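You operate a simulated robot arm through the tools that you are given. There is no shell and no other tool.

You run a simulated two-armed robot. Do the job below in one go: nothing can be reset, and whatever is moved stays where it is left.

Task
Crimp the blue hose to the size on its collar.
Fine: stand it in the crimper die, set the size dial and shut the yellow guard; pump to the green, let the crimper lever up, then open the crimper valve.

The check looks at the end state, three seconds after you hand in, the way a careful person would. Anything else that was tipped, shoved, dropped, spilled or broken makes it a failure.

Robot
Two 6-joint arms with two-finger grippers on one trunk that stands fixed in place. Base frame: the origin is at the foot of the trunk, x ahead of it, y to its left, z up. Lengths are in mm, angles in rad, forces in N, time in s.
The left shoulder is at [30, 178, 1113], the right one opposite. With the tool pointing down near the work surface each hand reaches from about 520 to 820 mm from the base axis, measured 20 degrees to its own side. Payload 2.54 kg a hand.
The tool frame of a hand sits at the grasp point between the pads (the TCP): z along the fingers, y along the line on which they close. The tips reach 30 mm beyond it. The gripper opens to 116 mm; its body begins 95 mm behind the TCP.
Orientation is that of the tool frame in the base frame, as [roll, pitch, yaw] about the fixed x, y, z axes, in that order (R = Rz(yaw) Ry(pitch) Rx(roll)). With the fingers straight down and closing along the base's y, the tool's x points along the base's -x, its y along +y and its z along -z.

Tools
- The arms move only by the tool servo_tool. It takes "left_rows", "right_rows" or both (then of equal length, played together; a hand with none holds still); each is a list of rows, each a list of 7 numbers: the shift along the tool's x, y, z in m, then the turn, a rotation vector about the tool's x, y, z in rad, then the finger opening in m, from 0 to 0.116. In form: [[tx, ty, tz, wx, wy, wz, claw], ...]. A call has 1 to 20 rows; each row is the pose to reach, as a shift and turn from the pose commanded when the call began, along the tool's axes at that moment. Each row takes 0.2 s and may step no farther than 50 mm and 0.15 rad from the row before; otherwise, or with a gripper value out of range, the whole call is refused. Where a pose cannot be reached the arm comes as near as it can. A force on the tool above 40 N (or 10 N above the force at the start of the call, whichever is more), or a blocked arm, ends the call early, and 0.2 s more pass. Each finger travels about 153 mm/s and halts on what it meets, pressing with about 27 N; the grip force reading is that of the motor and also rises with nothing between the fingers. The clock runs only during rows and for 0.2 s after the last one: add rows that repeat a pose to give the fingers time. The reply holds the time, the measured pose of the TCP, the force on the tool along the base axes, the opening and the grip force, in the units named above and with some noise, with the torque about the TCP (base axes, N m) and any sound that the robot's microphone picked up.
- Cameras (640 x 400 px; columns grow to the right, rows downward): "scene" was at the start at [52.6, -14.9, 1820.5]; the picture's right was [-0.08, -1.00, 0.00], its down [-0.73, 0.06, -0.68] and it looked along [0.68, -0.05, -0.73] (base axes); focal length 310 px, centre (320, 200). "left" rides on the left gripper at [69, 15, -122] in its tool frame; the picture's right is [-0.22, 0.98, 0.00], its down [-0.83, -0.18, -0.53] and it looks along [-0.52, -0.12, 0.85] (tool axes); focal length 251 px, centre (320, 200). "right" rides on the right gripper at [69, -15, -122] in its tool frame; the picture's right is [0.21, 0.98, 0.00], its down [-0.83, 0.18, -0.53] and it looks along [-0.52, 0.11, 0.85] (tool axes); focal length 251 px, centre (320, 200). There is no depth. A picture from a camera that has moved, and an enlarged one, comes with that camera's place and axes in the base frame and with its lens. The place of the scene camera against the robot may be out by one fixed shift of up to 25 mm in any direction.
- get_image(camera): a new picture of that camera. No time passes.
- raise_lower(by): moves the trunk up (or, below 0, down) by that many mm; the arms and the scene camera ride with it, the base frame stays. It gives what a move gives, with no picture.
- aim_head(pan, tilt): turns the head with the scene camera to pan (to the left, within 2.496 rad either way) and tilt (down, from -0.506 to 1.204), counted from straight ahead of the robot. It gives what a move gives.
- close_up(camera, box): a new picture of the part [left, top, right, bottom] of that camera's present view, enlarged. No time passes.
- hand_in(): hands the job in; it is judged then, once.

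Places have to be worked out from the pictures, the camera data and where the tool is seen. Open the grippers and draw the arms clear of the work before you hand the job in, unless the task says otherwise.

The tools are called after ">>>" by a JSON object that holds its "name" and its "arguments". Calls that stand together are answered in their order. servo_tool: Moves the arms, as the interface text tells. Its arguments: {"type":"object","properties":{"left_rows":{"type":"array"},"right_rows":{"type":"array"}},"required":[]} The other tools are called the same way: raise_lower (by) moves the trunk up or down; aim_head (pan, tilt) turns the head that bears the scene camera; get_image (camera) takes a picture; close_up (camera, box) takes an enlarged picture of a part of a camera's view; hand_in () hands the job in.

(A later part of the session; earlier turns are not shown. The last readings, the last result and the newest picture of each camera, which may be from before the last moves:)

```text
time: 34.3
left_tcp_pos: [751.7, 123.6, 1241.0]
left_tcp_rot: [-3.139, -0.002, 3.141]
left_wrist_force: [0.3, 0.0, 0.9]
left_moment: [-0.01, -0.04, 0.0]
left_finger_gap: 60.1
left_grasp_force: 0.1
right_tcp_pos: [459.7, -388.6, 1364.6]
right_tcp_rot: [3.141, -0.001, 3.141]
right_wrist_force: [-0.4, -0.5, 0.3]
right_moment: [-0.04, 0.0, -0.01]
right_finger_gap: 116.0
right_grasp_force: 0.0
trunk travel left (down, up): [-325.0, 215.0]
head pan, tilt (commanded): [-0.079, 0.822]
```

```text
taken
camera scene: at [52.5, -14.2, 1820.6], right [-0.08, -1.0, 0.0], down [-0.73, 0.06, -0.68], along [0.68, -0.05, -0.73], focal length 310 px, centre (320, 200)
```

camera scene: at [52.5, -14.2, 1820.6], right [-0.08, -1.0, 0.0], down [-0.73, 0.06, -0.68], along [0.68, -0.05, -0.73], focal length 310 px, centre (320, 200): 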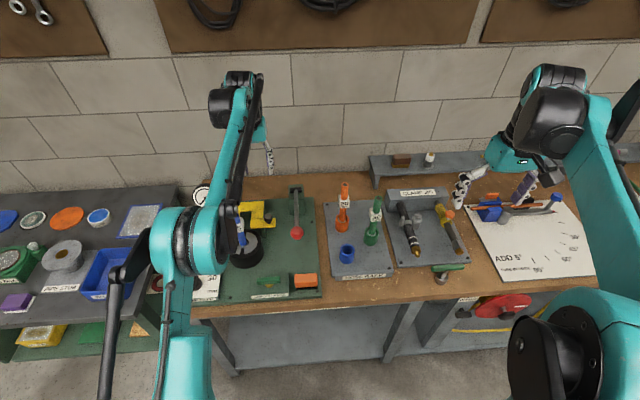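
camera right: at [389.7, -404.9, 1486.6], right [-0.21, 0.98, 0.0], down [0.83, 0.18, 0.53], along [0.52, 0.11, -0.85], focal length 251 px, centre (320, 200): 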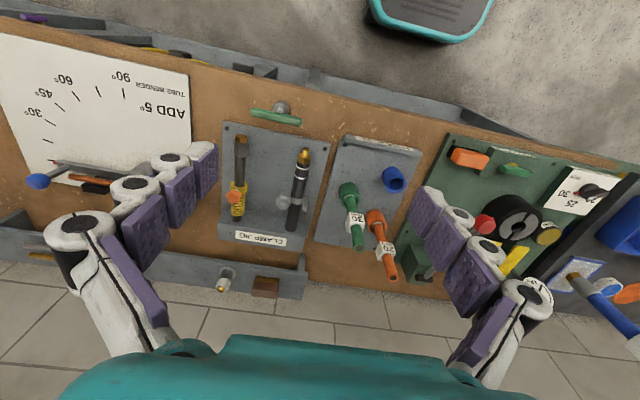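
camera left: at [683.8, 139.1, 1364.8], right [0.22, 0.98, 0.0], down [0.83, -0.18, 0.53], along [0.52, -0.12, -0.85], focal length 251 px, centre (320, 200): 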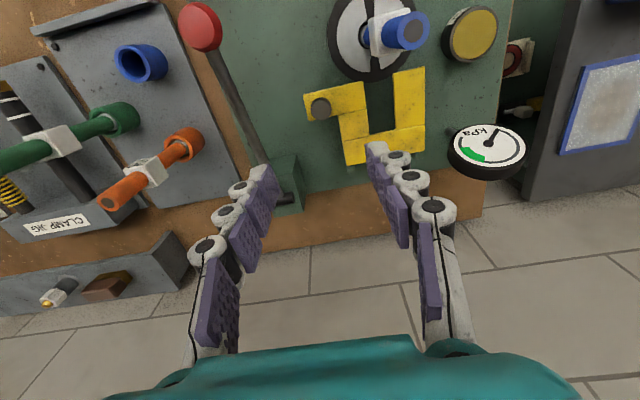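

I'm above the guard area. I'll zoom on the knob and guard to refine their position before going down.

>>> {"name": "close_up", "arguments": {"camera": "left", "box": [280, 50, 440, 170]}}

>>> {"name": "close_up", "arguments": {"camera": "scene", "box": [210, 180, 310, 270]}}

```text
3.33 times, centred on (360, 110) of left
camera zoom: at [683.8, 139.1, 1364.8], right [0.22, 0.98, 0.0], down [0.83, -0.18, 0.53], along [0.52, -0.12, -0.85], focal length 838 px, centre (187, 500)
```

zoom: 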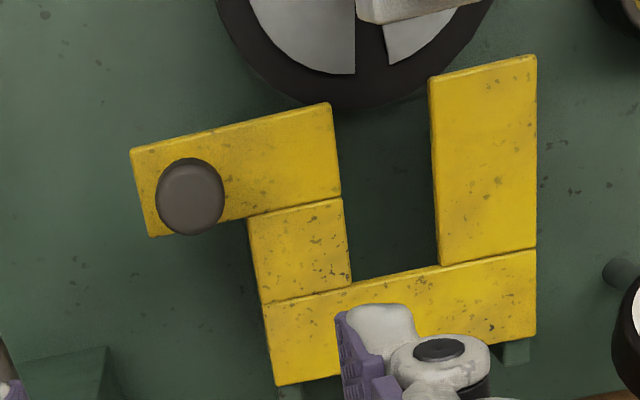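

```text
4.44 times, centred on (260, 225) of scene
camera zoom: at [52.5, -14.2, 1820.6], right [-0.08, -1.0, 0.0], down [-0.73, 0.06, -0.68], along [0.68, -0.05, -0.73], focal length 1376 px, centre (587, 89)
```

zoom: 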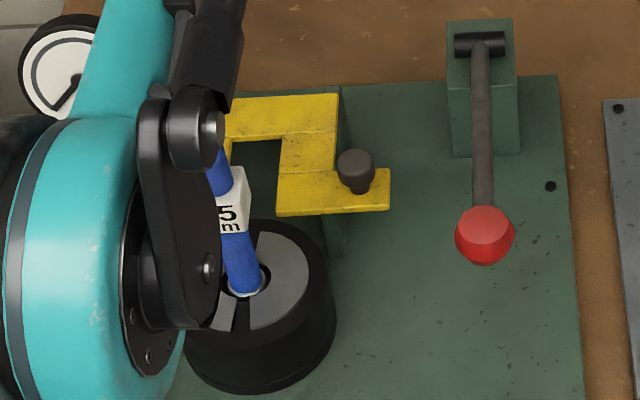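

Knob refined to [763, 123], with its top near z 988, and the guard slot is centred on y ≈ 211 to match the hose. I'll turn the left hand so the fingers close along x and the camera side faces away from the hose.

>>> {"name": "servo_tool", "arguments": {"left_rows": [[-0.002, 0, 0, 0, 0, -0.14, 0.06], [-0.004, -0.001, 0, 0, 0, -0.28, 0.06], [-0.006, -0.001, 0, 0, 0, -0.42, 0.06], [-0.008, -0.001, 0, 0, 0, -0.56, 0.06], [-0.01, -0.001, 0, 0, 0, -0.7, 0.06], [-0.0113, -0.001, 0, 0, 0, -0.84, 0.06], [-0.0113, -0.001, 0, 0, 0, -0.98, 0.06], [-0.0113, -0.001, 0, 0, 0, -1.12, 0.06], [-0.0113, -0.001, 0, 0, 0, -1.26, 0.06], [-0.0113, -0.001, 0, 0, 0, -1.4, 0.06], [-0.0113, -0.001, 0, 0, 0, -1.54, 0.06], [-0.0113, -0.001, 0, 0, 0, -1.571, 0.06], [-0.0113, -0.001, 0, 0, 0, -1.571, 0.06]]}}

>>> {"name": "get_image", "arguments": {"camera": "left"}}

>>> {"name": "get_image", "arguments": {"camera": "scene"}}

```text
time: 37.1
left_tcp_pos: [762.9, 119.8, 1239.4]
left_tcp_rot: [3.14, -0.002, -1.571]
left_wrist_force: [0.9, -0.4, 0.5]
left_moment: [0.02, 0.02, 0.01]
left_finger_gap: 59.8
left_grasp_force: 0.0
right_tcp_pos: [459.3, -390.2, 1364.5]
right_tcp_rot: [3.14, 0.0, 3.141]
right_wrist_force: [-0.5, -0.5, -0.3]
right_moment: [0.0, -0.04, -0.02]
right_finger_gap: 115.9
right_grasp_force: 0.1
trunk travel left (down, up): [-325.0, 215.0]
head pan, tilt (commanded): [-0.079, 0.822]
```

```text
taken
camera left: at [748.7, 50.9, 1363.1], right [-0.98, 0.21, 0.0], down [0.18, 0.83, 0.53], along [0.11, 0.52, -0.85], focal length 251 px, centre (320, 200)
```

left: 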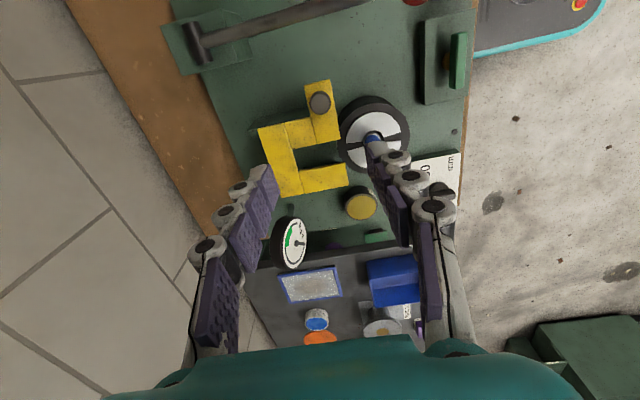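

```text
taken
camera scene: at [52.8, -15.0, 1820.5], right [-0.08, -1.0, 0.0], down [-0.73, 0.06, -0.68], along [0.68, -0.05, -0.73], focal length 310 px, centre (320, 200)
```

scene: 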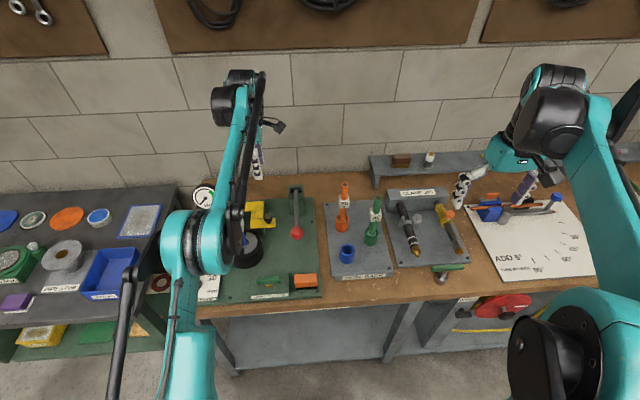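

The knob is right below the TCP in the rotated view. I'll descend to just above the knob and check clearances to the hose and ball.

>>> {"name": "servo_tool", "arguments": {"left_rows": [[0, 0, 0.045, 0, 0, 0, 0.06], [0, 0, 0.09, 0, 0, 0, 0.06], [0, 0, 0.135, 0, 0, 0, 0.06], [0, 0, 0.175, 0, 0, 0, 0.06], [0, 0, 0.208, 0, 0, 0, 0.06], [0, 0, 0.208, 0, 0, 0, 0.06]]}}

>>> {"name": "get_image", "arguments": {"camera": "left"}}

>>> {"name": "close_up", "arguments": {"camera": "scene", "box": [190, 120, 330, 280]}}

```text
time: 38.5
left_tcp_pos: [764.3, 119.1, 1031.3]
left_tcp_rot: [3.14, -0.002, -1.573]
left_wrist_force: [-0.4, -0.3, 0.8]
left_moment: [0.01, -0.02, -0.03]
left_finger_gap: 60.1
left_grasp_force: 0.1
right_tcp_pos: [459.1, -389.6, 1364.7]
right_tcp_rot: [-3.142, 0.001, -3.141]
right_wrist_force: [0.0, 0.0, -0.6]
right_moment: [-0.01, -0.02, 0.03]
right_finger_gap: 116.1
right_grasp_force: 0.1
trunk travel left (down, up): [-325.0, 215.0]
head pan, tilt (commanded): [-0.079, 0.822]
```

```text
taken
camera left: at [749.4, 50.4, 1154.5], right [-0.98, 0.22, 0.0], down [0.18, 0.83, 0.53], along [0.11, 0.52, -0.85], focal length 251 px, centre (320, 200)
```

left: 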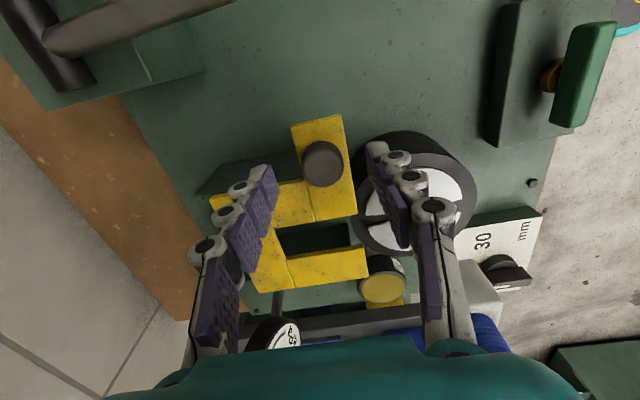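

```text
2.50 times, centred on (260, 200) of scene
camera zoom: at [52.2, -15.0, 1820.6], right [-0.08, -1.0, 0.0], down [-0.73, 0.06, -0.68], along [0.68, -0.05, -0.73], focal length 774 px, centre (470, 200)
```

zoom: 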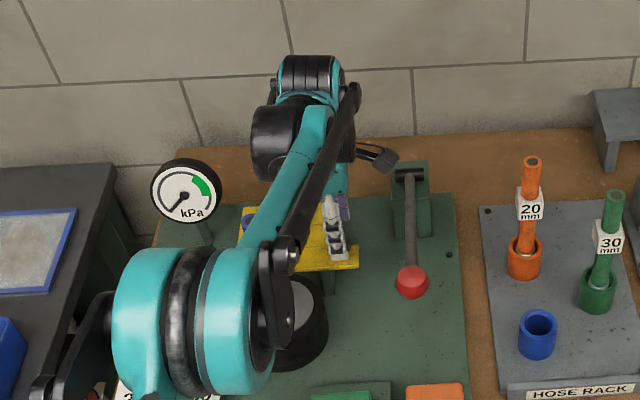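

Clearances look fine, with the hose about 90 mm away in y. I'll go down so the tips flank the knob head, in small steps with a force watch.

>>> {"name": "servo_tool", "arguments": {"left_rows": [[0, 0, 0.01, 0, 0, 0, 0.06], [0, 0, 0.02, 0, 0, 0, 0.06], [0, 0, 0.026, 0, 0, 0, 0.06], [0, 0, 0.026, 0, 0, 0, 0.06]]}}

>>> {"name": "close_up", "arguments": {"camera": "left", "box": [200, 90, 440, 290]}}

>>> {"name": "close_up", "arguments": {"camera": "scene", "box": [230, 180, 310, 250]}}

```text
time: 39.5
left_tcp_pos: [762.1, 118.6, 1006.3]
left_tcp_rot: [3.141, -0.003, -1.573]
left_wrist_force: [0.2, 0.4, 0.1]
left_moment: [0.0, -0.03, 0.05]
left_finger_gap: 60.1
left_grasp_force: 0.0
right_tcp_pos: [458.7, -389.5, 1364.8]
right_tcp_rot: [-3.141, -0.001, -3.14]
right_wrist_force: [0.4, -0.2, 0.0]
right_moment: [0.0, 0.02, 0.01]
right_finger_gap: 116.0
right_grasp_force: 0.1
trunk travel left (down, up): [-325.0, 215.0]
head pan, tilt (commanded): [-0.079, 0.822]
```

```text
2.00 times, centred on (320, 190) of left
camera zoom: at [748.6, 50.7, 1129.2], right [-0.98, 0.22, 0.0], down [0.18, 0.83, 0.53], along [0.11, 0.52, -0.85], focal length 503 px, centre (320, 220)
```

zoom: 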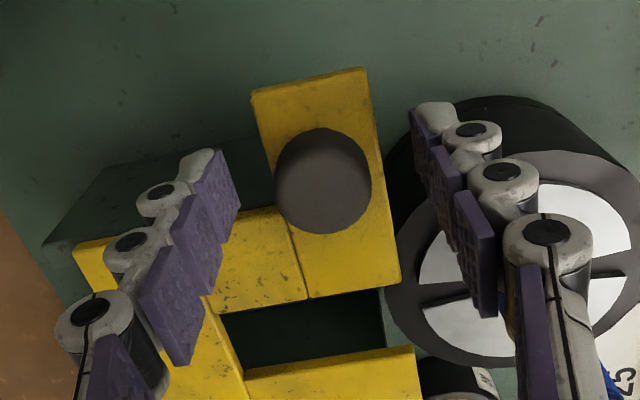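

```text
5.71 times, centred on (270, 215) of scene
camera zoom: at [52.6, -15.0, 1820.5], right [-0.08, -1.0, 0.0], down [-0.73, 0.06, -0.68], along [0.68, -0.05, -0.73], focal length 1769 px, centre (606, 114)
```

zoom: 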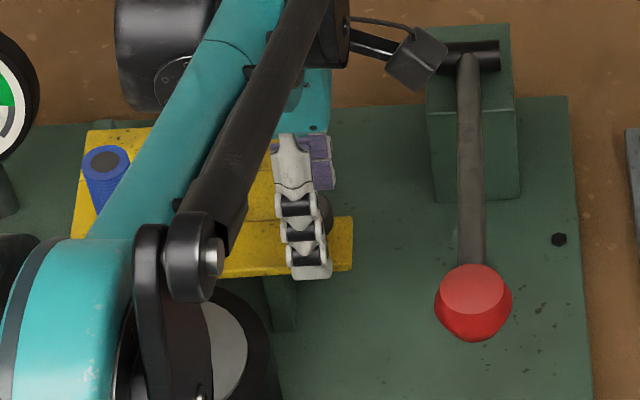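

The fingers flank the knob with no contact. I'll lower 4 mm more and close on the knob.

>>> {"name": "servo_tool", "arguments": {"left_rows": [[0, 0, 0.004, 0, 0, 0, 0.06], [0, 0, 0.004, 0, 0, 0, 0.04], [0, 0, 0.004, 0, 0, 0, 0.025], [0, 0, 0.004, 0, 0, 0, 0.02], [0, 0, 0.004, 0, 0, 0, 0.02]]}}

>>> {"name": "close_up", "arguments": {"camera": "left", "box": [200, 90, 440, 290]}}

```text
time: 40.7
left_tcp_pos: [763.3, 118.8, 1001.4]
left_tcp_rot: [3.138, -0.001, -1.573]
left_wrist_force: [-0.6, -0.5, -0.5]
left_moment: [0.02, -0.05, -0.01]
left_finger_gap: 27.3
left_grasp_force: 45.6
right_tcp_pos: [460.4, -389.1, 1364.0]
right_tcp_rot: [3.14, 0.0, 3.141]
right_wrist_force: [-0.8, 0.1, 0.4]
right_moment: [0.0, 0.03, 0.0]
right_finger_gap: 115.8
right_grasp_force: 0.0
trunk travel left (down, up): [-325.0, 215.0]
head pan, tilt (commanded): [-0.079, 0.822]
```

```text
2.00 times, centred on (320, 190) of left
camera zoom: at [748.3, 50.1, 1124.7], right [-0.98, 0.22, 0.0], down [0.18, 0.83, 0.53], along [0.11, 0.52, -0.85], focal length 503 px, centre (320, 220)
```

zoom: 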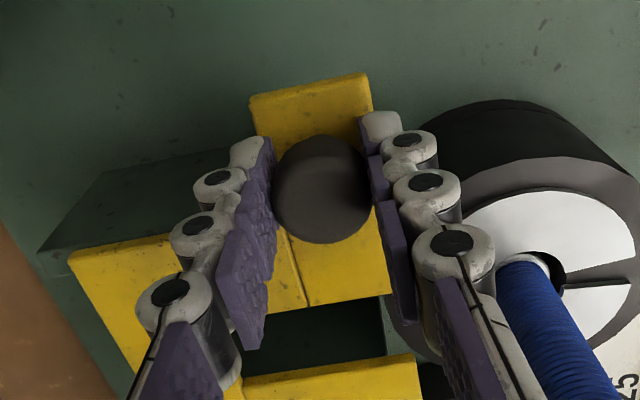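

The knob is gripped at 27 mm with no side load. I'll slide the guard toward the robot by 30 mm first and check that it moves freely.

>>> {"name": "servo_tool", "arguments": {"left_rows": [[0, 0.008, 0, 0, 0, 0, 0.02], [0, 0.016, 0, 0, 0, 0, 0.02], [0, 0.024, 0, 0, 0, 0, 0.02], [0, 0.03, 0, 0, 0, 0, 0.02], [0, 0.03, 0, 0, 0, 0, 0.02]]}}

>>> {"name": "get_image", "arguments": {"camera": "left"}}

>>> {"name": "close_up", "arguments": {"camera": "scene", "box": [200, 170, 310, 270]}}

```text
time: 41.9
left_tcp_pos: [732.2, 119.0, 1001.3]
left_tcp_rot: [3.14, -0.001, -1.571]
left_wrist_force: [1.3, -5.4, 11.2]
left_moment: [-0.14, -0.07, 0.0]
left_finger_gap: 27.5
left_grasp_force: 45.6
right_tcp_pos: [458.5, -390.0, 1364.3]
right_tcp_rot: [-3.141, 0.0, 3.141]
right_wrist_force: [0.2, 0.7, 0.4]
right_moment: [0.0, 0.02, 0.02]
right_finger_gap: 116.2
right_grasp_force: 0.0
trunk travel left (down, up): [-325.0, 215.0]
head pan, tilt (commanded): [-0.079, 0.822]
```

```text
taken
camera left: at [717.3, 50.2, 1124.7], right [-0.98, 0.22, 0.0], down [0.18, 0.83, 0.53], along [0.11, 0.52, -0.85], focal length 251 px, centre (320, 200)
```

left: 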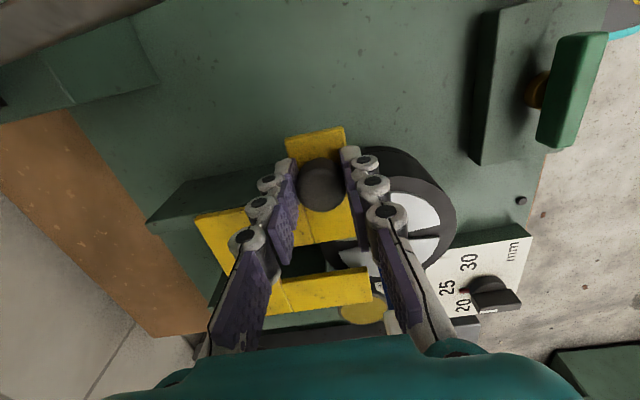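

```text
4.00 times, centred on (255, 220) of scene
camera zoom: at [51.3, -16.2, 1820.6], right [-0.08, -1.0, 0.0], down [-0.73, 0.06, -0.68], along [0.68, -0.05, -0.73], focal length 1238 px, centre (580, 120)
```

zoom: 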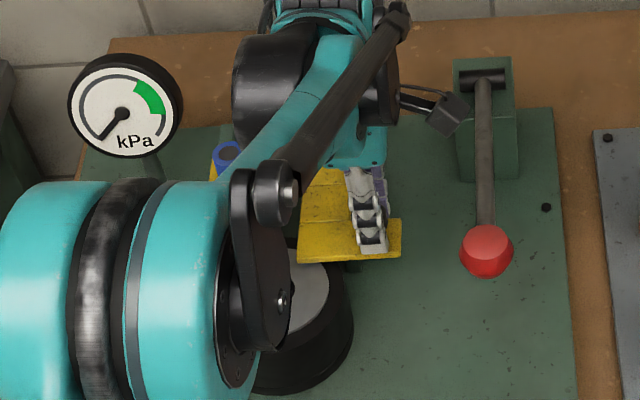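

The guard slides with the hand, though a small upward and side force has built up. I'll continue 20 mm while easing up 1 mm, and watch how the force develops.

>>> {"name": "servo_tool", "arguments": {"left_rows": [[0.0005, 0.006, -0.001, 0, 0, 0, 0.02], [0.0005, 0.012, -0.001, 0, 0, 0, 0.02], [0.0005, 0.02, -0.001, 0, 0, 0, 0.02], [0.0005, 0.02, -0.001, 0, 0, 0, 0.02]]}}

>>> {"name": "close_up", "arguments": {"camera": "left", "box": [180, 110, 480, 330]}}

```text
time: 42.9
left_tcp_pos: [713.7, 119.6, 1002.0]
left_tcp_rot: [3.138, -0.003, -1.572]
left_wrist_force: [-0.3, -3.1, -11.5]
left_moment: [-0.18, -0.26, 0.07]
left_finger_gap: 27.2
left_grasp_force: 45.1
right_tcp_pos: [459.9, -388.9, 1363.8]
right_tcp_rot: [3.142, -0.002, -3.141]
right_wrist_force: [0.0, 1.0, 0.3]
right_moment: [-0.02, 0.03, 0.04]
right_finger_gap: 116.1
right_grasp_force: 0.2
trunk travel left (down, up): [-325.0, 215.0]
head pan, tilt (commanded): [-0.079, 0.822]
```

```text
1.82 times, centred on (330, 220) of left
camera zoom: at [698.4, 50.1, 1124.7], right [-0.98, 0.22, 0.0], down [0.18, 0.83, 0.53], along [0.11, 0.52, -0.85], focal length 457 px, centre (302, 164)
```

zoom: 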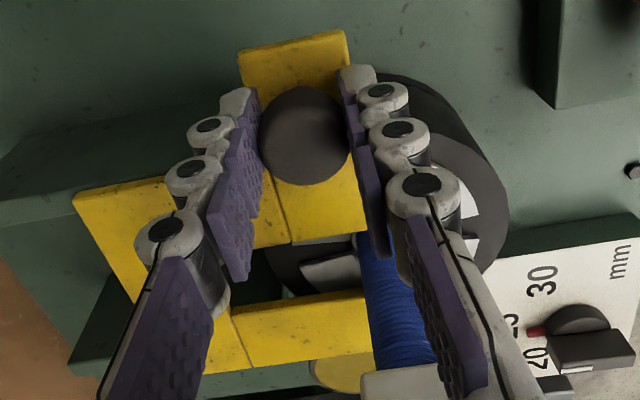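

The z force merely flipped sign, so the slide is level and I'm about half a millimetre high. I'll correct that and keep sliding; the hose is entering the slot centrally.

>>> {"name": "servo_tool", "arguments": {"left_rows": [[0.0005, 0.006, 0.0005, 0, 0, 0, 0.02], [0.0005, 0.012, 0.0005, 0, 0, 0, 0.02], [0.0005, 0.018, 0.0005, 0, 0, 0, 0.02], [0.0005, 0.024, 0.0005, 0, 0, 0, 0.02], [0.0005, 0.024, 0.0005, 0, 0, 0, 0.02]]}}

>>> {"name": "close_up", "arguments": {"camera": "left", "box": [180, 110, 480, 330]}}

>>> {"name": "close_up", "arguments": {"camera": "scene", "box": [200, 170, 310, 270]}}

```text
time: 44.1
left_tcp_pos: [690.0, 118.4, 1001.8]
left_tcp_rot: [3.139, -0.002, -1.57]
left_wrist_force: [-1.1, 2.8, -15.3]
left_moment: [0.35, -0.2, 0.01]
left_finger_gap: 27.5
left_grasp_force: 45.2
right_tcp_pos: [461.2, -388.4, 1363.9]
right_tcp_rot: [3.141, -0.002, 3.141]
right_wrist_force: [-0.1, -0.5, 0.0]
right_moment: [-0.01, -0.03, -0.01]
right_finger_gap: 116.1
right_grasp_force: 0.0
trunk travel left (down, up): [-325.0, 215.0]
head pan, tilt (commanded): [-0.079, 0.822]
```

```text
1.82 times, centred on (330, 220) of left
camera zoom: at [674.7, 50.1, 1124.7], right [-0.98, 0.22, 0.0], down [0.18, 0.83, 0.53], along [0.11, 0.52, -0.85], focal length 457 px, centre (302, 164)
```

zoom: 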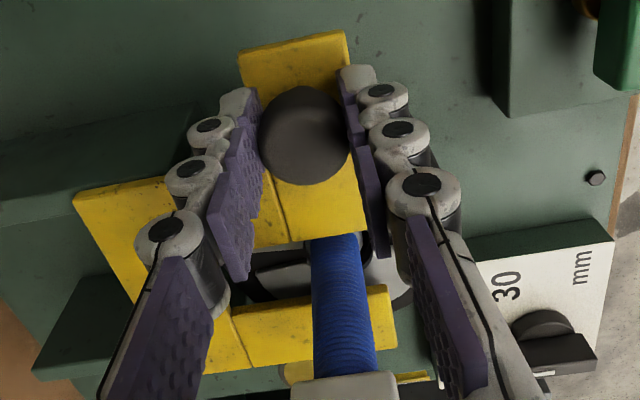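

```text
4.00 times, centred on (255, 220) of scene
camera zoom: at [54.8, -14.2, 1820.4], right [-0.08, -1.0, 0.0], down [-0.73, 0.06, -0.68], along [0.68, -0.05, -0.73], focal length 1238 px, centre (580, 120)
```

zoom: 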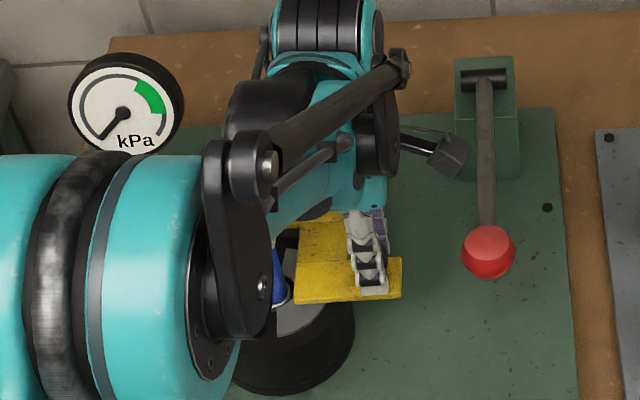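

The guard has moved about 73 mm and the hose is well inside the slot. I'll continue, trimming height by half a millimetre.

>>> {"name": "servo_tool", "arguments": {"left_rows": [[0, 0.005, 0.0006, 0, 0, 0, 0.02], [0, 0.01, 0.0006, 0, 0, 0, 0.02], [0, 0.015, 0.0006, 0, 0, 0, 0.02], [0, 0.02, 0.0006, 0, 0, 0, 0.02], [0, 0.02, 0.0006, 0, 0, 0, 0.02]]}}

>>> {"name": "get_image", "arguments": {"camera": "left"}}

>>> {"name": "close_up", "arguments": {"camera": "scene", "box": [200, 170, 310, 270]}}

```text
time: 45.3
left_tcp_pos: [669.6, 118.8, 1002.0]
left_tcp_rot: [3.14, -0.002, -1.571]
left_wrist_force: [1.5, 1.1, -0.6]
left_moment: [-0.01, -0.06, -0.03]
left_finger_gap: 27.4
left_grasp_force: 44.8
right_tcp_pos: [460.7, -388.6, 1363.3]
right_tcp_rot: [3.141, 0.001, -3.141]
right_wrist_force: [-0.5, 0.1, 0.3]
right_moment: [0.02, 0.01, -0.01]
right_finger_gap: 116.1
right_grasp_force: 0.0
trunk travel left (down, up): [-325.0, 215.0]
head pan, tilt (commanded): [-0.079, 0.822]
```

```text
taken
camera left: at [654.8, 50.2, 1124.8], right [-0.98, 0.22, 0.0], down [0.18, 0.83, 0.53], along [0.11, 0.52, -0.85], focal length 251 px, centre (320, 200)
```

left: 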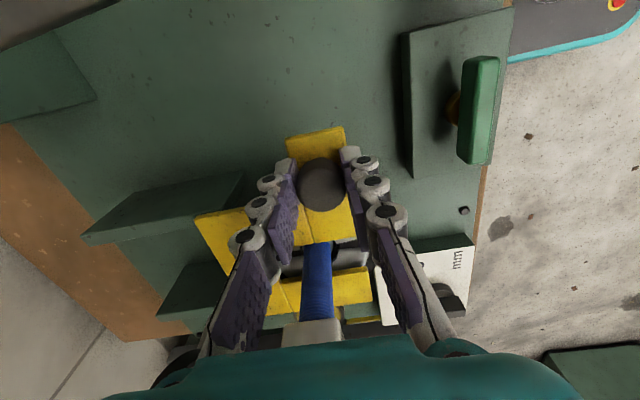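

```text
4.00 times, centred on (255, 220) of scene
camera zoom: at [52.9, -14.9, 1820.5], right [-0.08, -1.0, 0.0], down [-0.73, 0.06, -0.68], along [0.68, -0.05, -0.73], focal length 1238 px, centre (580, 120)
```

zoom: 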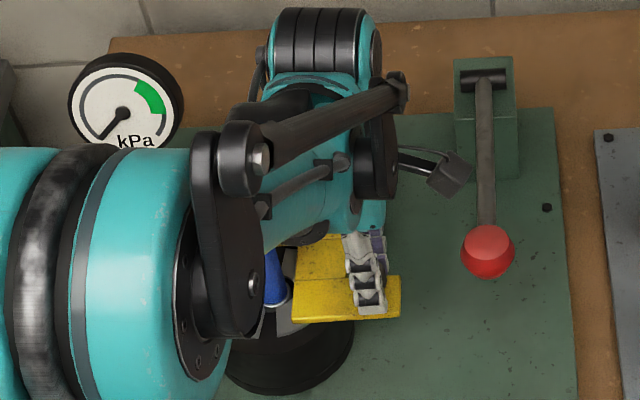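

Forces are near zero and the slot end still has about 29 mm to the hose. I'll continue in finer steps, looking for the end stop.

>>> {"name": "servo_tool", "arguments": {"left_rows": [[0, 0.004, 0, 0, 0, 0, 0.02], [0, 0.008, 0, 0, 0, 0, 0.02], [0, 0.011, 0, 0, 0, 0, 0.02], [0, 0.011, 0, 0, 0, 0, 0.02]]}}

>>> {"name": "close_up", "arguments": {"camera": "left", "box": [180, 110, 480, 330]}}

```text
time: 46.3
left_tcp_pos: [658.6, 118.2, 1002.8]
left_tcp_rot: [3.141, -0.001, -1.572]
left_wrist_force: [0.8, 3.9, 0.0]
left_moment: [-0.03, -0.09, 0.04]
left_finger_gap: 27.2
left_grasp_force: 44.9
right_tcp_pos: [459.7, -388.8, 1363.9]
right_tcp_rot: [3.141, 0.0, 3.141]
right_wrist_force: [0.7, 0.4, 0.5]
right_moment: [0.01, 0.04, -0.01]
right_finger_gap: 116.1
right_grasp_force: 0.0
trunk travel left (down, up): [-325.0, 215.0]
head pan, tilt (commanded): [-0.079, 0.822]
```

```text
1.82 times, centred on (330, 220) of left
camera zoom: at [644.4, 50.2, 1124.7], right [-0.98, 0.21, 0.0], down [0.18, 0.83, 0.53], along [0.11, 0.52, -0.85], focal length 457 px, centre (302, 164)
```

zoom: 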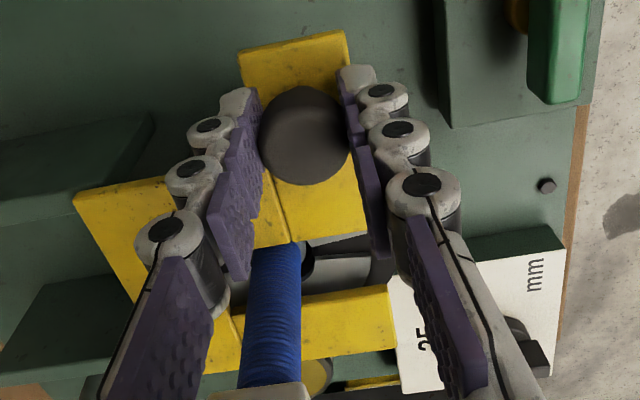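

The slot end is about 12–18 mm behind the hose and there's still no stop. I'll advance a few more millimetres at a time.

>>> {"name": "servo_tool", "arguments": {"left_rows": [[0, 0.003, 0, 0, 0, 0, 0.02], [0, 0.006, 0, 0, 0, 0, 0.02], [0, 0.006, 0, 0, 0, 0, 0.02]]}}

>>> {"name": "close_up", "arguments": {"camera": "left", "box": [180, 110, 480, 330]}}

>>> {"name": "close_up", "arguments": {"camera": "scene", "box": [200, 170, 310, 270]}}

```text
time: 47.1
left_tcp_pos: [652.6, 118.0, 1002.1]
left_tcp_rot: [3.137, -0.003, -1.571]
left_wrist_force: [-1.3, 5.4, -9.4]
left_moment: [0.48, -0.23, 0.06]
left_finger_gap: 27.5
left_grasp_force: 44.9
right_tcp_pos: [459.9, -387.7, 1364.4]
right_tcp_rot: [3.141, -0.002, -3.141]
right_wrist_force: [1.2, -0.9, 0.4]
right_moment: [0.02, 0.02, 0.0]
right_finger_gap: 116.0
right_grasp_force: 0.1
trunk travel left (down, up): [-325.0, 215.0]
head pan, tilt (commanded): [-0.079, 0.822]
```

```text
1.82 times, centred on (330, 220) of left
camera zoom: at [637.7, 50.2, 1124.8], right [-0.98, 0.22, 0.0], down [0.18, 0.83, 0.53], along [0.11, 0.52, -0.85], focal length 457 px, centre (302, 164)
```

zoom: 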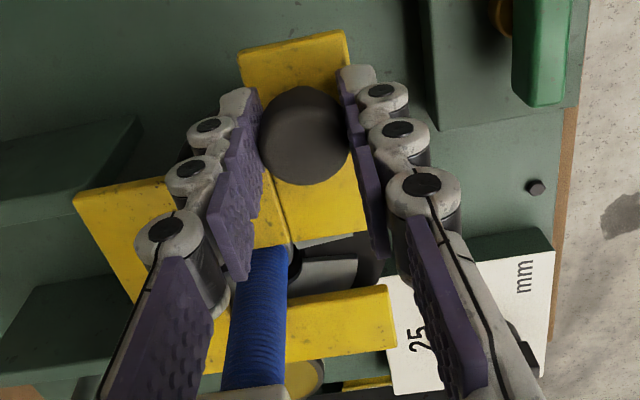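

```text
4.00 times, centred on (255, 220) of scene
camera zoom: at [53.9, -13.8, 1820.4], right [-0.08, -1.0, 0.0], down [-0.73, 0.06, -0.68], along [0.68, -0.05, -0.73], focal length 1238 px, centre (580, 120)
```

zoom: 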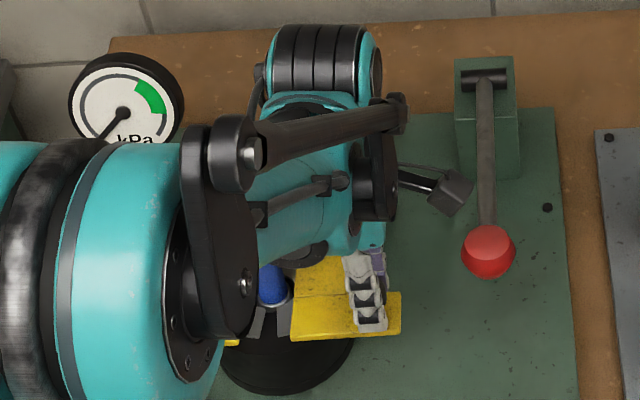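

Still no end stop at about 110 mm of travel. I'll trim height slightly and advance in 3 mm steps with checks.

>>> {"name": "servo_tool", "arguments": {"left_rows": [[-0.0003, 0.0015, 0.0004, 0, 0, 0, 0.02], [-0.0003, 0.003, 0.0004, 0, 0, 0, 0.02], [-0.0003, 0.003, 0.0004, 0, 0, 0, 0.02]]}}

>>> {"name": "close_up", "arguments": {"camera": "left", "box": [220, 200, 420, 340]}}

>>> {"name": "close_up", "arguments": {"camera": "scene", "box": [230, 210, 290, 260]}}

```text
time: 47.9
left_tcp_pos: [648.9, 119.1, 1002.9]
left_tcp_rot: [3.139, -0.003, -1.572]
left_wrist_force: [1.0, 4.0, 0.4]
left_moment: [0.12, 0.0, -0.04]
left_finger_gap: 27.3
left_grasp_force: 44.5
right_tcp_pos: [458.5, -388.1, 1363.5]
right_tcp_rot: [3.141, 0.002, 3.141]
right_wrist_force: [0.6, -0.3, -0.6]
right_moment: [-0.01, -0.01, -0.01]
right_finger_gap: 116.0
right_grasp_force: 0.1
trunk travel left (down, up): [-325.0, 215.0]
head pan, tilt (commanded): [-0.079, 0.822]
```

```text
2.86 times, centred on (320, 270) of left
camera zoom: at [634.0, 50.3, 1124.8], right [-0.98, 0.22, 0.0], down [0.18, 0.83, 0.53], along [0.11, 0.52, -0.85], focal length 718 px, centre (320, 0)
```

zoom: 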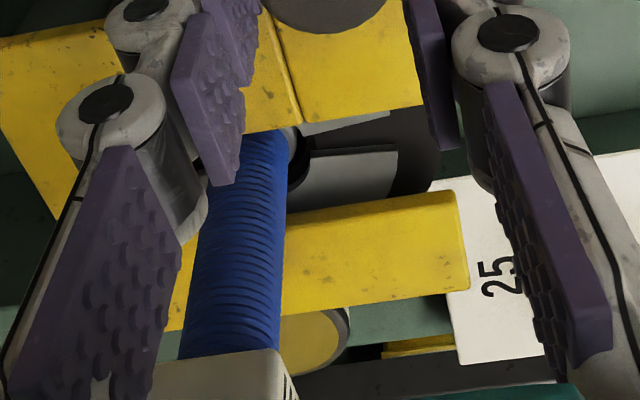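

```text
8.00 times, centred on (260, 235) of scene
camera zoom: at [52.9, -14.4, 1820.6], right [-0.08, -1.0, 0.0], down [-0.73, 0.06, -0.68], along [0.68, -0.05, -0.73], focal length 2476 px, centre (800, -80)
```

zoom: 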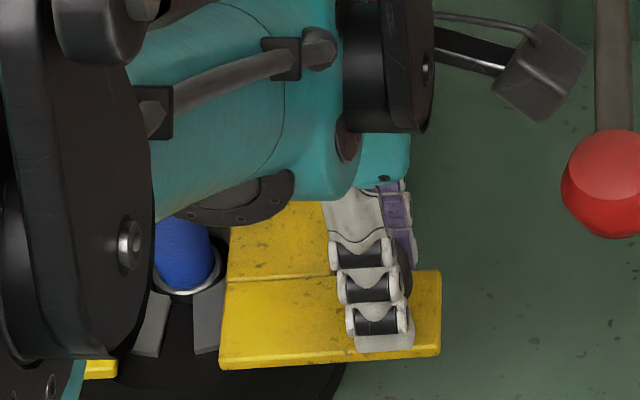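

No stop yet at 114 mm. I'll keep inching forward 2–3 mm and look for a force rise in x.

>>> {"name": "servo_tool", "arguments": {"left_rows": [[0, 0.0015, 0, 0, 0, 0, 0.02], [0, 0.003, 0, 0, 0, 0, 0.02], [0, 0.003, 0, 0, 0, 0, 0.02]]}}

>>> {"name": "close_up", "arguments": {"camera": "left", "box": [220, 200, 420, 340]}}

```text
time: 48.9
left_tcp_pos: [647.3, 118.2, 1001.3]
left_tcp_rot: [-3.136, -0.002, -1.573]
left_wrist_force: [12.9, -3.0, 3.2]
left_moment: [0.18, -0.08, -0.05]
left_finger_gap: 27.4
left_grasp_force: 45.2
right_tcp_pos: [459.7, -388.8, 1362.6]
right_tcp_rot: [-3.14, -0.003, 3.141]
right_wrist_force: [-0.1, -1.2, 0.2]
right_moment: [0.04, 0.0, 0.0]
right_finger_gap: 115.8
right_grasp_force: 0.1
trunk travel left (down, up): [-325.0, 215.0]
head pan, tilt (commanded): [-0.079, 0.822]
stopped in row 3 (left hand): the force on the tool passed its limit at 41 N (the readings are from after the stop); the commanded pose is now the measured one
```

```text
2.86 times, centred on (320, 270) of left
camera zoom: at [632.3, 50.3, 1124.6], right [-0.98, 0.22, -0.01], down [0.18, 0.83, 0.53], along [0.12, 0.52, -0.85], focal length 718 px, centre (320, 0)
```

zoom: 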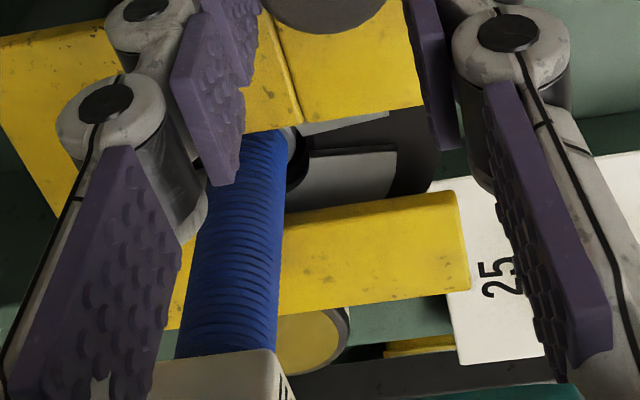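

A firm stop came up at about 116 mm of travel, so the guard is shut. I'll open, rise straight up, and inspect the guard and hose.

>>> {"name": "servo_tool", "arguments": {"left_rows": [[0, -0.0005, 0, 0, 0, 0, 0.035], [0, -0.0005, 0, 0, 0, 0, 0.055], [0, -0.0005, 0, 0, 0, 0, 0.06], [0, -0.0005, -0.02, 0, 0, 0, 0.06], [0, -0.0005, -0.06, 0, 0, 0, 0.06], [0, -0.0005, -0.1, 0, 0, 0, 0.06], [0, -0.0005, -0.145, 0, 0, 0, 0.06], [0, -0.0005, -0.19, 0, 0, 0, 0.06], [0, -0.0005, -0.235, 0, 0, 0, 0.06], [0, -0.0005, -0.235, 0, 0, 0, 0.06]]}}

>>> {"name": "get_image", "arguments": {"camera": "left"}}

>>> {"name": "get_image", "arguments": {"camera": "scene"}}

```text
time: 51.1
left_tcp_pos: [647.3, 123.3, 1236.0]
left_tcp_rot: [-3.139, -0.001, -1.574]
left_wrist_force: [0.2, 0.4, 0.3]
left_moment: [0.02, 0.02, 0.01]
left_finger_gap: 60.0
left_grasp_force: 0.1
right_tcp_pos: [460.7, -388.6, 1365.8]
right_tcp_rot: [-3.14, 0.001, 3.141]
right_wrist_force: [0.5, 0.4, 0.6]
right_moment: [-0.01, 0.03, 0.0]
right_finger_gap: 115.9
right_grasp_force: 0.0
trunk travel left (down, up): [-325.0, 215.0]
head pan, tilt (commanded): [-0.079, 0.822]
```

```text
taken
camera left: at [631.6, 53.8, 1359.3], right [-0.98, 0.22, 0.0], down [0.18, 0.83, 0.53], along [0.12, 0.52, -0.85], focal length 251 px, centre (320, 200)
```

left: 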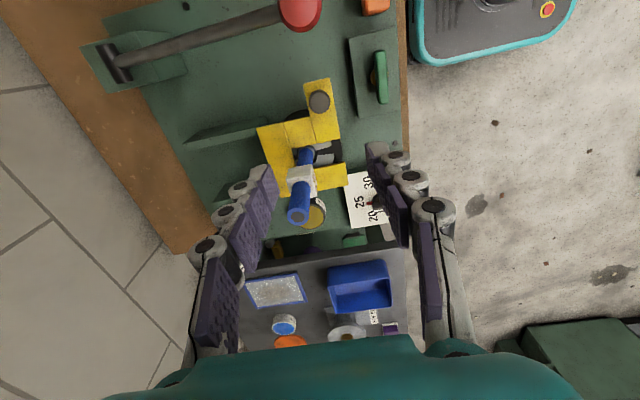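

```text
taken
camera scene: at [53.4, -14.9, 1820.5], right [-0.08, -1.0, 0.0], down [-0.73, 0.06, -0.68], along [0.68, -0.05, -0.73], focal length 310 px, centre (320, 200)
```

scene: 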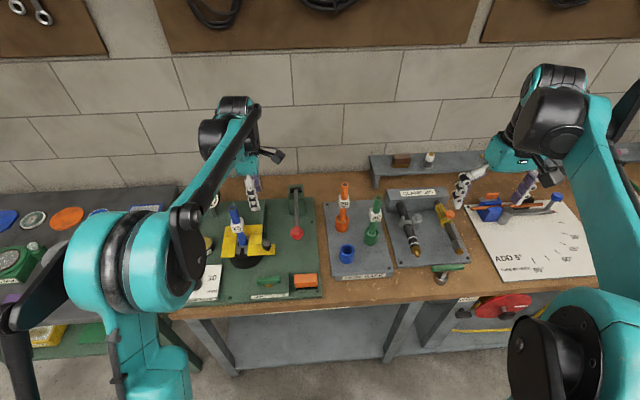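

>>> {"name": "close_up", "arguments": {"camera": "left", "box": [240, 70, 380, 240]}}

>>> {"name": "close_up", "arguments": {"camera": "scene", "box": [200, 180, 310, 280]}}

```text
2.35 times, centred on (310, 155) of left
camera zoom: at [631.6, 53.8, 1359.3], right [-0.98, 0.22, 0.0], down [0.18, 0.83, 0.53], along [0.12, 0.52, -0.85], focal length 592 px, centre (344, 306)
```

zoom: 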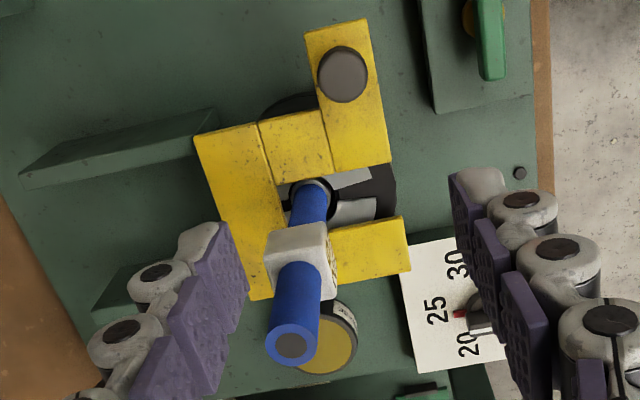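

```text
4.00 times, centred on (255, 230) of scene
camera zoom: at [53.4, -14.9, 1820.5], right [-0.08, -1.0, 0.0], down [-0.73, 0.06, -0.68], along [0.68, -0.05, -0.73], focal length 1238 px, centre (580, 80)
```

zoom: 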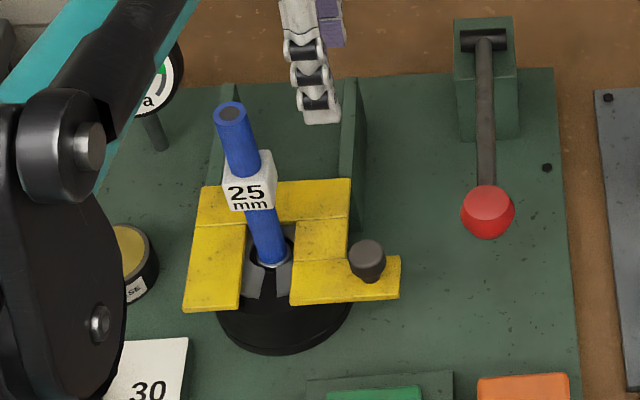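

The guard is shut around the hose, with a visible gap behind it, and the hose stands vertical. I'll park the left hand to the left, turned back, where its camera can watch the gauge, before pumping with the right hand.

>>> {"name": "servo_tool", "arguments": {"left_rows": [[-0.01, 0.012, -0.01, 0, 0, 0.14, 0.07], [-0.03, 0.024, -0.02, 0, 0, 0.28, 0.08], [-0.055, 0.036, -0.024, 0, 0, 0.42, 0.09], [-0.08, 0.048, -0.024, 0, 0, 0.56, 0.1], [-0.105, 0.06, -0.024, 0, 0, 0.7, 0.116], [-0.13, 0.072, -0.024, 0, 0, 0.84, 0.116], [-0.155, 0.084, -0.024, 0, 0, 0.98, 0.116], [-0.18, 0.096, -0.024, 0, 0, 1.12, 0.116], [-0.205, 0.108, -0.024, 0, 0, 1.26, 0.116], [-0.23, 0.12, -0.024, 0, 0, 1.4, 0.116], [-0.257, 0.127, -0.024, 0, 0, 1.54, 0.116], [-0.257, 0.127, -0.024, 0, 0, 1.571, 0.116], [-0.257, 0.127, -0.024, 0, 0, 1.571, 0.116]]}}

>>> {"name": "get_image", "arguments": {"camera": "left"}}

>>> {"name": "get_image", "arguments": {"camera": "scene"}}

```text
time: 53.9
left_tcp_pos: [518.2, 376.9, 1260.0]
left_tcp_rot: [-3.141, 0.003, 3.139]
left_wrist_force: [-0.7, -0.5, 0.4]
left_moment: [-0.02, -0.01, 0.02]
left_finger_gap: 115.9
left_grasp_force: 0.0
right_tcp_pos: [458.9, -388.4, 1365.1]
right_tcp_rot: [3.141, 0.001, -3.141]
right_wrist_force: [-0.6, -0.3, 0.4]
right_moment: [0.0, -0.01, 0.0]
right_finger_gap: 116.1
right_grasp_force: 0.1
trunk travel left (down, up): [-325.0, 215.0]
head pan, tilt (commanded): [-0.079, 0.822]
```

```text
taken
camera left: at [448.7, 393.0, 1382.8], right [0.22, 0.98, 0.0], down [0.82, -0.18, 0.54], along [0.52, -0.12, -0.84], focal length 251 px, centre (320, 200)
```

left: 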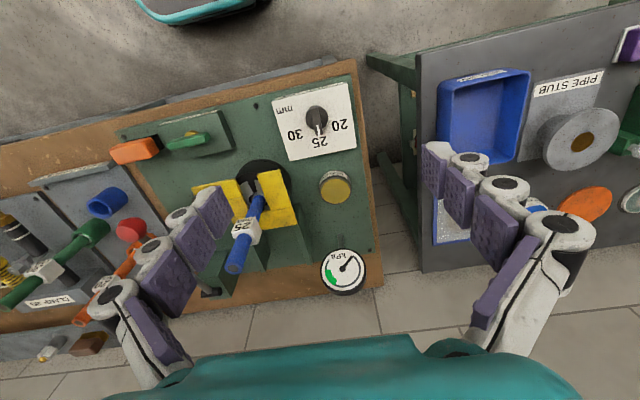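

```text
taken
camera scene: at [52.6, -14.6, 1820.5], right [-0.08, -1.0, 0.0], down [-0.73, 0.06, -0.68], along [0.68, -0.05, -0.73], focal length 310 px, centre (320, 200)
```

scene: 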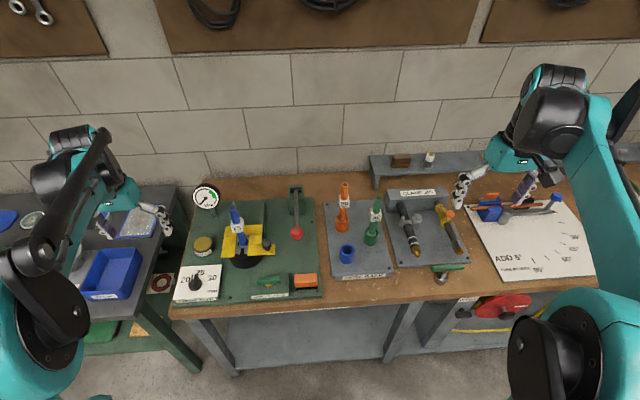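

Both cameras see the gauge clearly. I'll bring the right hand over the lever ball, high above the rack, with the fingers closed.

>>> {"name": "servo_tool", "arguments": {"right_rows": [[-0.018, 0.04, 0, 0, 0, 0, 0.1], [-0.036, 0.08, 0, 0, 0, 0, 0.08], [-0.055, 0.12, 0.01, 0, 0, 0, 0.06], [-0.074, 0.16, 0.02, 0, 0, 0, 0.04], [-0.093, 0.2, 0.03, 0, 0, 0, 0.02], [-0.112, 0.24, 0.04, 0, 0, 0, 0.0], [-0.13, 0.28, 0.05, 0, 0, 0, 0.0], [-0.148, 0.32, 0.06, 0, 0, 0, 0.0], [-0.166, 0.36, 0.07, 0, 0, 0, 0.0], [-0.18, 0.395, 0.085, 0, 0, 0, 0.0], [-0.185, 0.408, 0.1, 0, 0, 0, 0.0], [-0.185, 0.408, 0.1, 0, 0, 0, 0.0]]}}

>>> {"name": "get_image", "arguments": {"camera": "right"}}

>>> {"name": "get_image", "arguments": {"camera": "scene"}}

```text
time: 56.5
left_tcp_pos: [518.3, 376.2, 1260.9]
left_tcp_rot: [-3.14, 0.003, 3.14]
left_wrist_force: [-0.8, 1.0, -0.8]
left_moment: [0.0, -0.04, 0.0]
left_finger_gap: 115.7
left_grasp_force: 0.0
right_tcp_pos: [643.2, 21.2, 1264.6]
right_tcp_rot: [-3.141, 0.0, 3.141]
right_wrist_force: [0.1, 0.4, 0.9]
right_moment: [0.01, -0.03, 0.01]
right_finger_gap: 0.1
right_grasp_force: 26.6
trunk travel left (down, up): [-325.0, 215.0]
head pan, tilt (commanded): [-0.079, 0.822]
```

```text
taken
camera right: at [573.2, 5.7, 1386.2], right [-0.21, 0.98, 0.0], down [0.83, 0.18, 0.53], along [0.52, 0.11, -0.85], focal length 251 px, centre (320, 200)
```

right: 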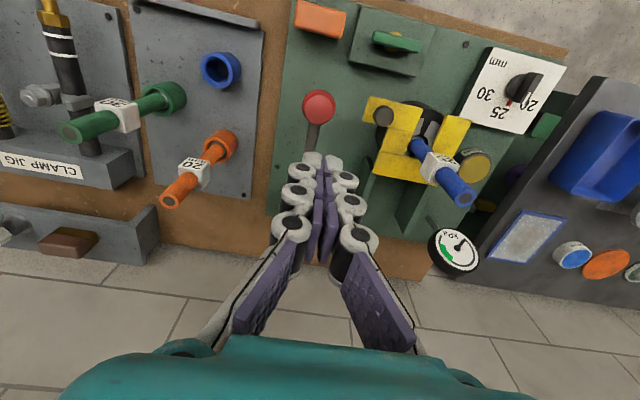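

```text
taken
camera scene: at [52.2, -14.9, 1820.6], right [-0.08, -1.0, 0.0], down [-0.73, 0.06, -0.68], along [0.68, -0.05, -0.73], focal length 310 px, centre (320, 200)
```

scene: 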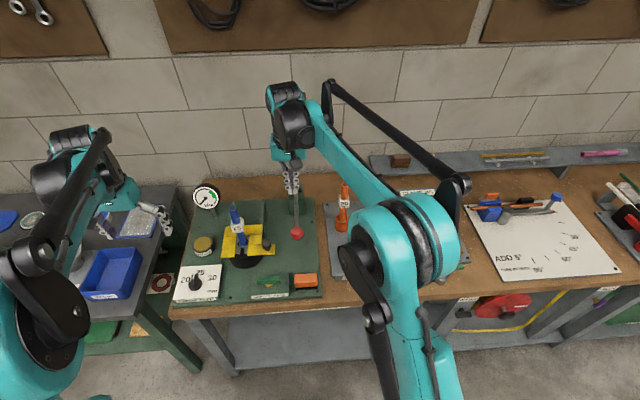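

The ball lies exactly under the right TCP. I'll descend to just above it and record the gauge baseline.

>>> {"name": "servo_tool", "arguments": {"right_rows": [[0, 0, 0.04, 0, 0, 0, 0.0], [0, 0, 0.08, 0, 0, 0, 0.0], [0, 0, 0.12, 0, 0, 0, 0.0], [0, 0, 0.155, 0, 0, 0, 0.0], [0, 0, 0.155, 0, 0, 0, 0.0]]}}

>>> {"name": "close_up", "arguments": {"camera": "scene", "box": [180, 170, 320, 260]}}

>>> {"name": "close_up", "arguments": {"camera": "scene", "box": [185, 175, 225, 220]}}

>>> {"name": "get_image", "arguments": {"camera": "right"}}

```text
time: 57.7
left_tcp_pos: [518.3, 377.2, 1261.4]
left_tcp_rot: [-3.14, 0.004, 3.139]
left_wrist_force: [-1.1, -0.1, 0.6]
left_moment: [0.01, -0.01, 0.01]
left_finger_gap: 115.9
left_grasp_force: 0.0
right_tcp_pos: [643.1, 21.4, 1104.7]
right_tcp_rot: [-3.141, 0.001, 3.141]
right_wrist_force: [0.0, -0.7, 0.1]
right_moment: [0.03, 0.0, 0.0]
right_finger_gap: 0.1
right_grasp_force: 27.7
trunk travel left (down, up): [-325.0, 215.0]
head pan, tilt (commanded): [-0.079, 0.822]
```

```text
4.44 times, centred on (250, 215) of scene
camera zoom: at [51.9, -15.0, 1820.6], right [-0.08, -1.0, 0.0], down [-0.73, 0.06, -0.68], along [0.68, -0.05, -0.73], focal length 1376 px, centre (631, 133)
```

zoom: 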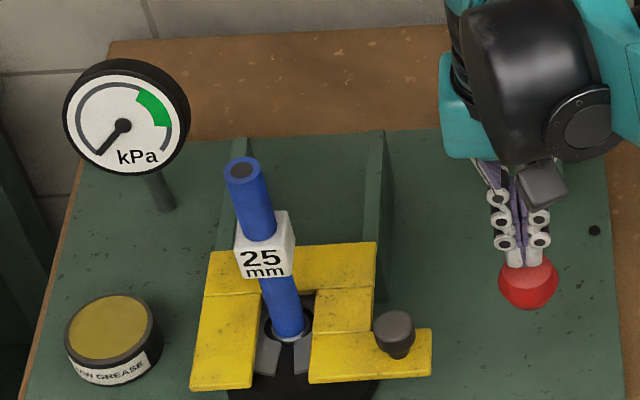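

```text
8.89 times, centred on (205, 198) of scene
camera zoom: at [51.9, -15.0, 1820.6], right [-0.08, -1.0, 0.0], down [-0.73, 0.06, -0.68], along [0.68, -0.05, -0.73], focal length 2752 px, centre (1342, 222)
```

zoom: 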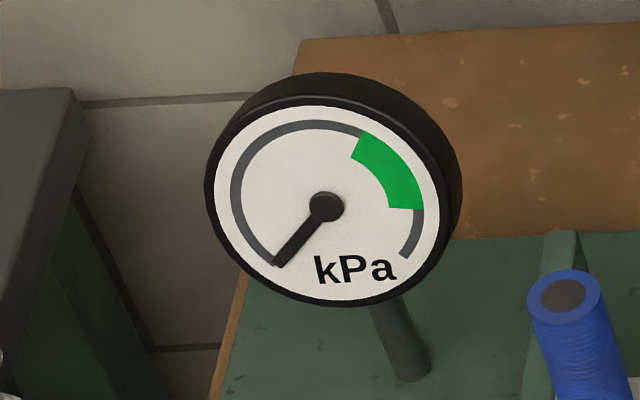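

```text
taken
camera right: at [573.9, 5.7, 1228.1], right [-0.21, 0.98, 0.0], down [0.83, 0.18, 0.53], along [0.52, 0.11, -0.85], focal length 251 px, centre (320, 200)
```

right: 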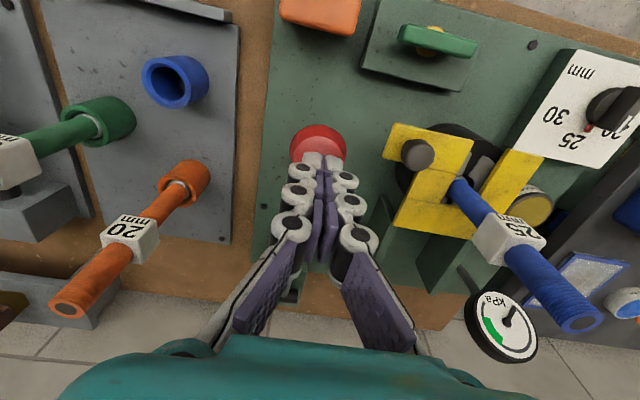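

The baseline gauge is at zero, with the needle at the lower left. I'll push the ball down gently by about 25 mm and read force, gauge and lever.

>>> {"name": "servo_tool", "arguments": {"right_rows": [[0, 0, 0.006, 0, 0, 0, 0.0], [0, 0, 0.012, 0, 0, 0, 0.0], [0, 0, 0.018, 0, 0, 0, 0.0], [0, 0, 0.024, 0, 0, 0, 0.0], [0, 0, 0.03, 0, 0, 0, 0.0]]}}

>>> {"name": "close_up", "arguments": {"camera": "scene", "box": [180, 170, 320, 260]}}

```text
time: 58.9
left_tcp_pos: [517.3, 376.6, 1260.3]
left_tcp_rot: [-3.139, 0.005, 3.14]
left_wrist_force: [0.3, -0.2, 0.1]
left_moment: [0.0, 0.0, -0.01]
left_finger_gap: 116.0
left_grasp_force: 0.0
right_tcp_pos: [643.3, 20.1, 1078.4]
right_tcp_rot: [3.142, 0.0, -3.141]
right_wrist_force: [-0.6, 0.4, 0.9]
right_moment: [0.0, 0.01, 0.0]
right_finger_gap: 6.0
right_grasp_force: 28.7
trunk travel left (down, up): [-325.0, 215.0]
head pan, tilt (commanded): [-0.079, 0.822]
```

```text
4.44 times, centred on (250, 215) of scene
camera zoom: at [52.5, -14.7, 1820.6], right [-0.08, -1.0, 0.0], down [-0.73, 0.06, -0.68], along [0.68, -0.05, -0.73], focal length 1376 px, centre (631, 133)
```

zoom: 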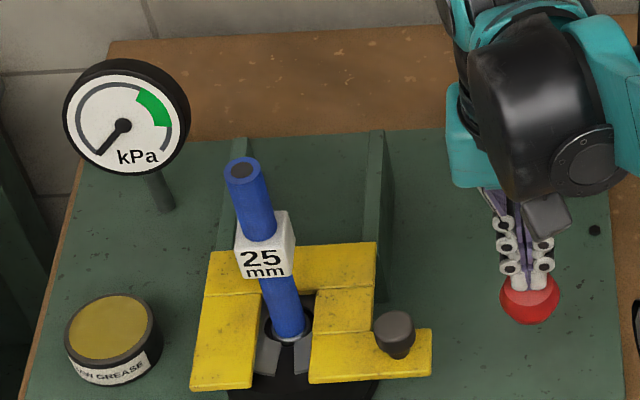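

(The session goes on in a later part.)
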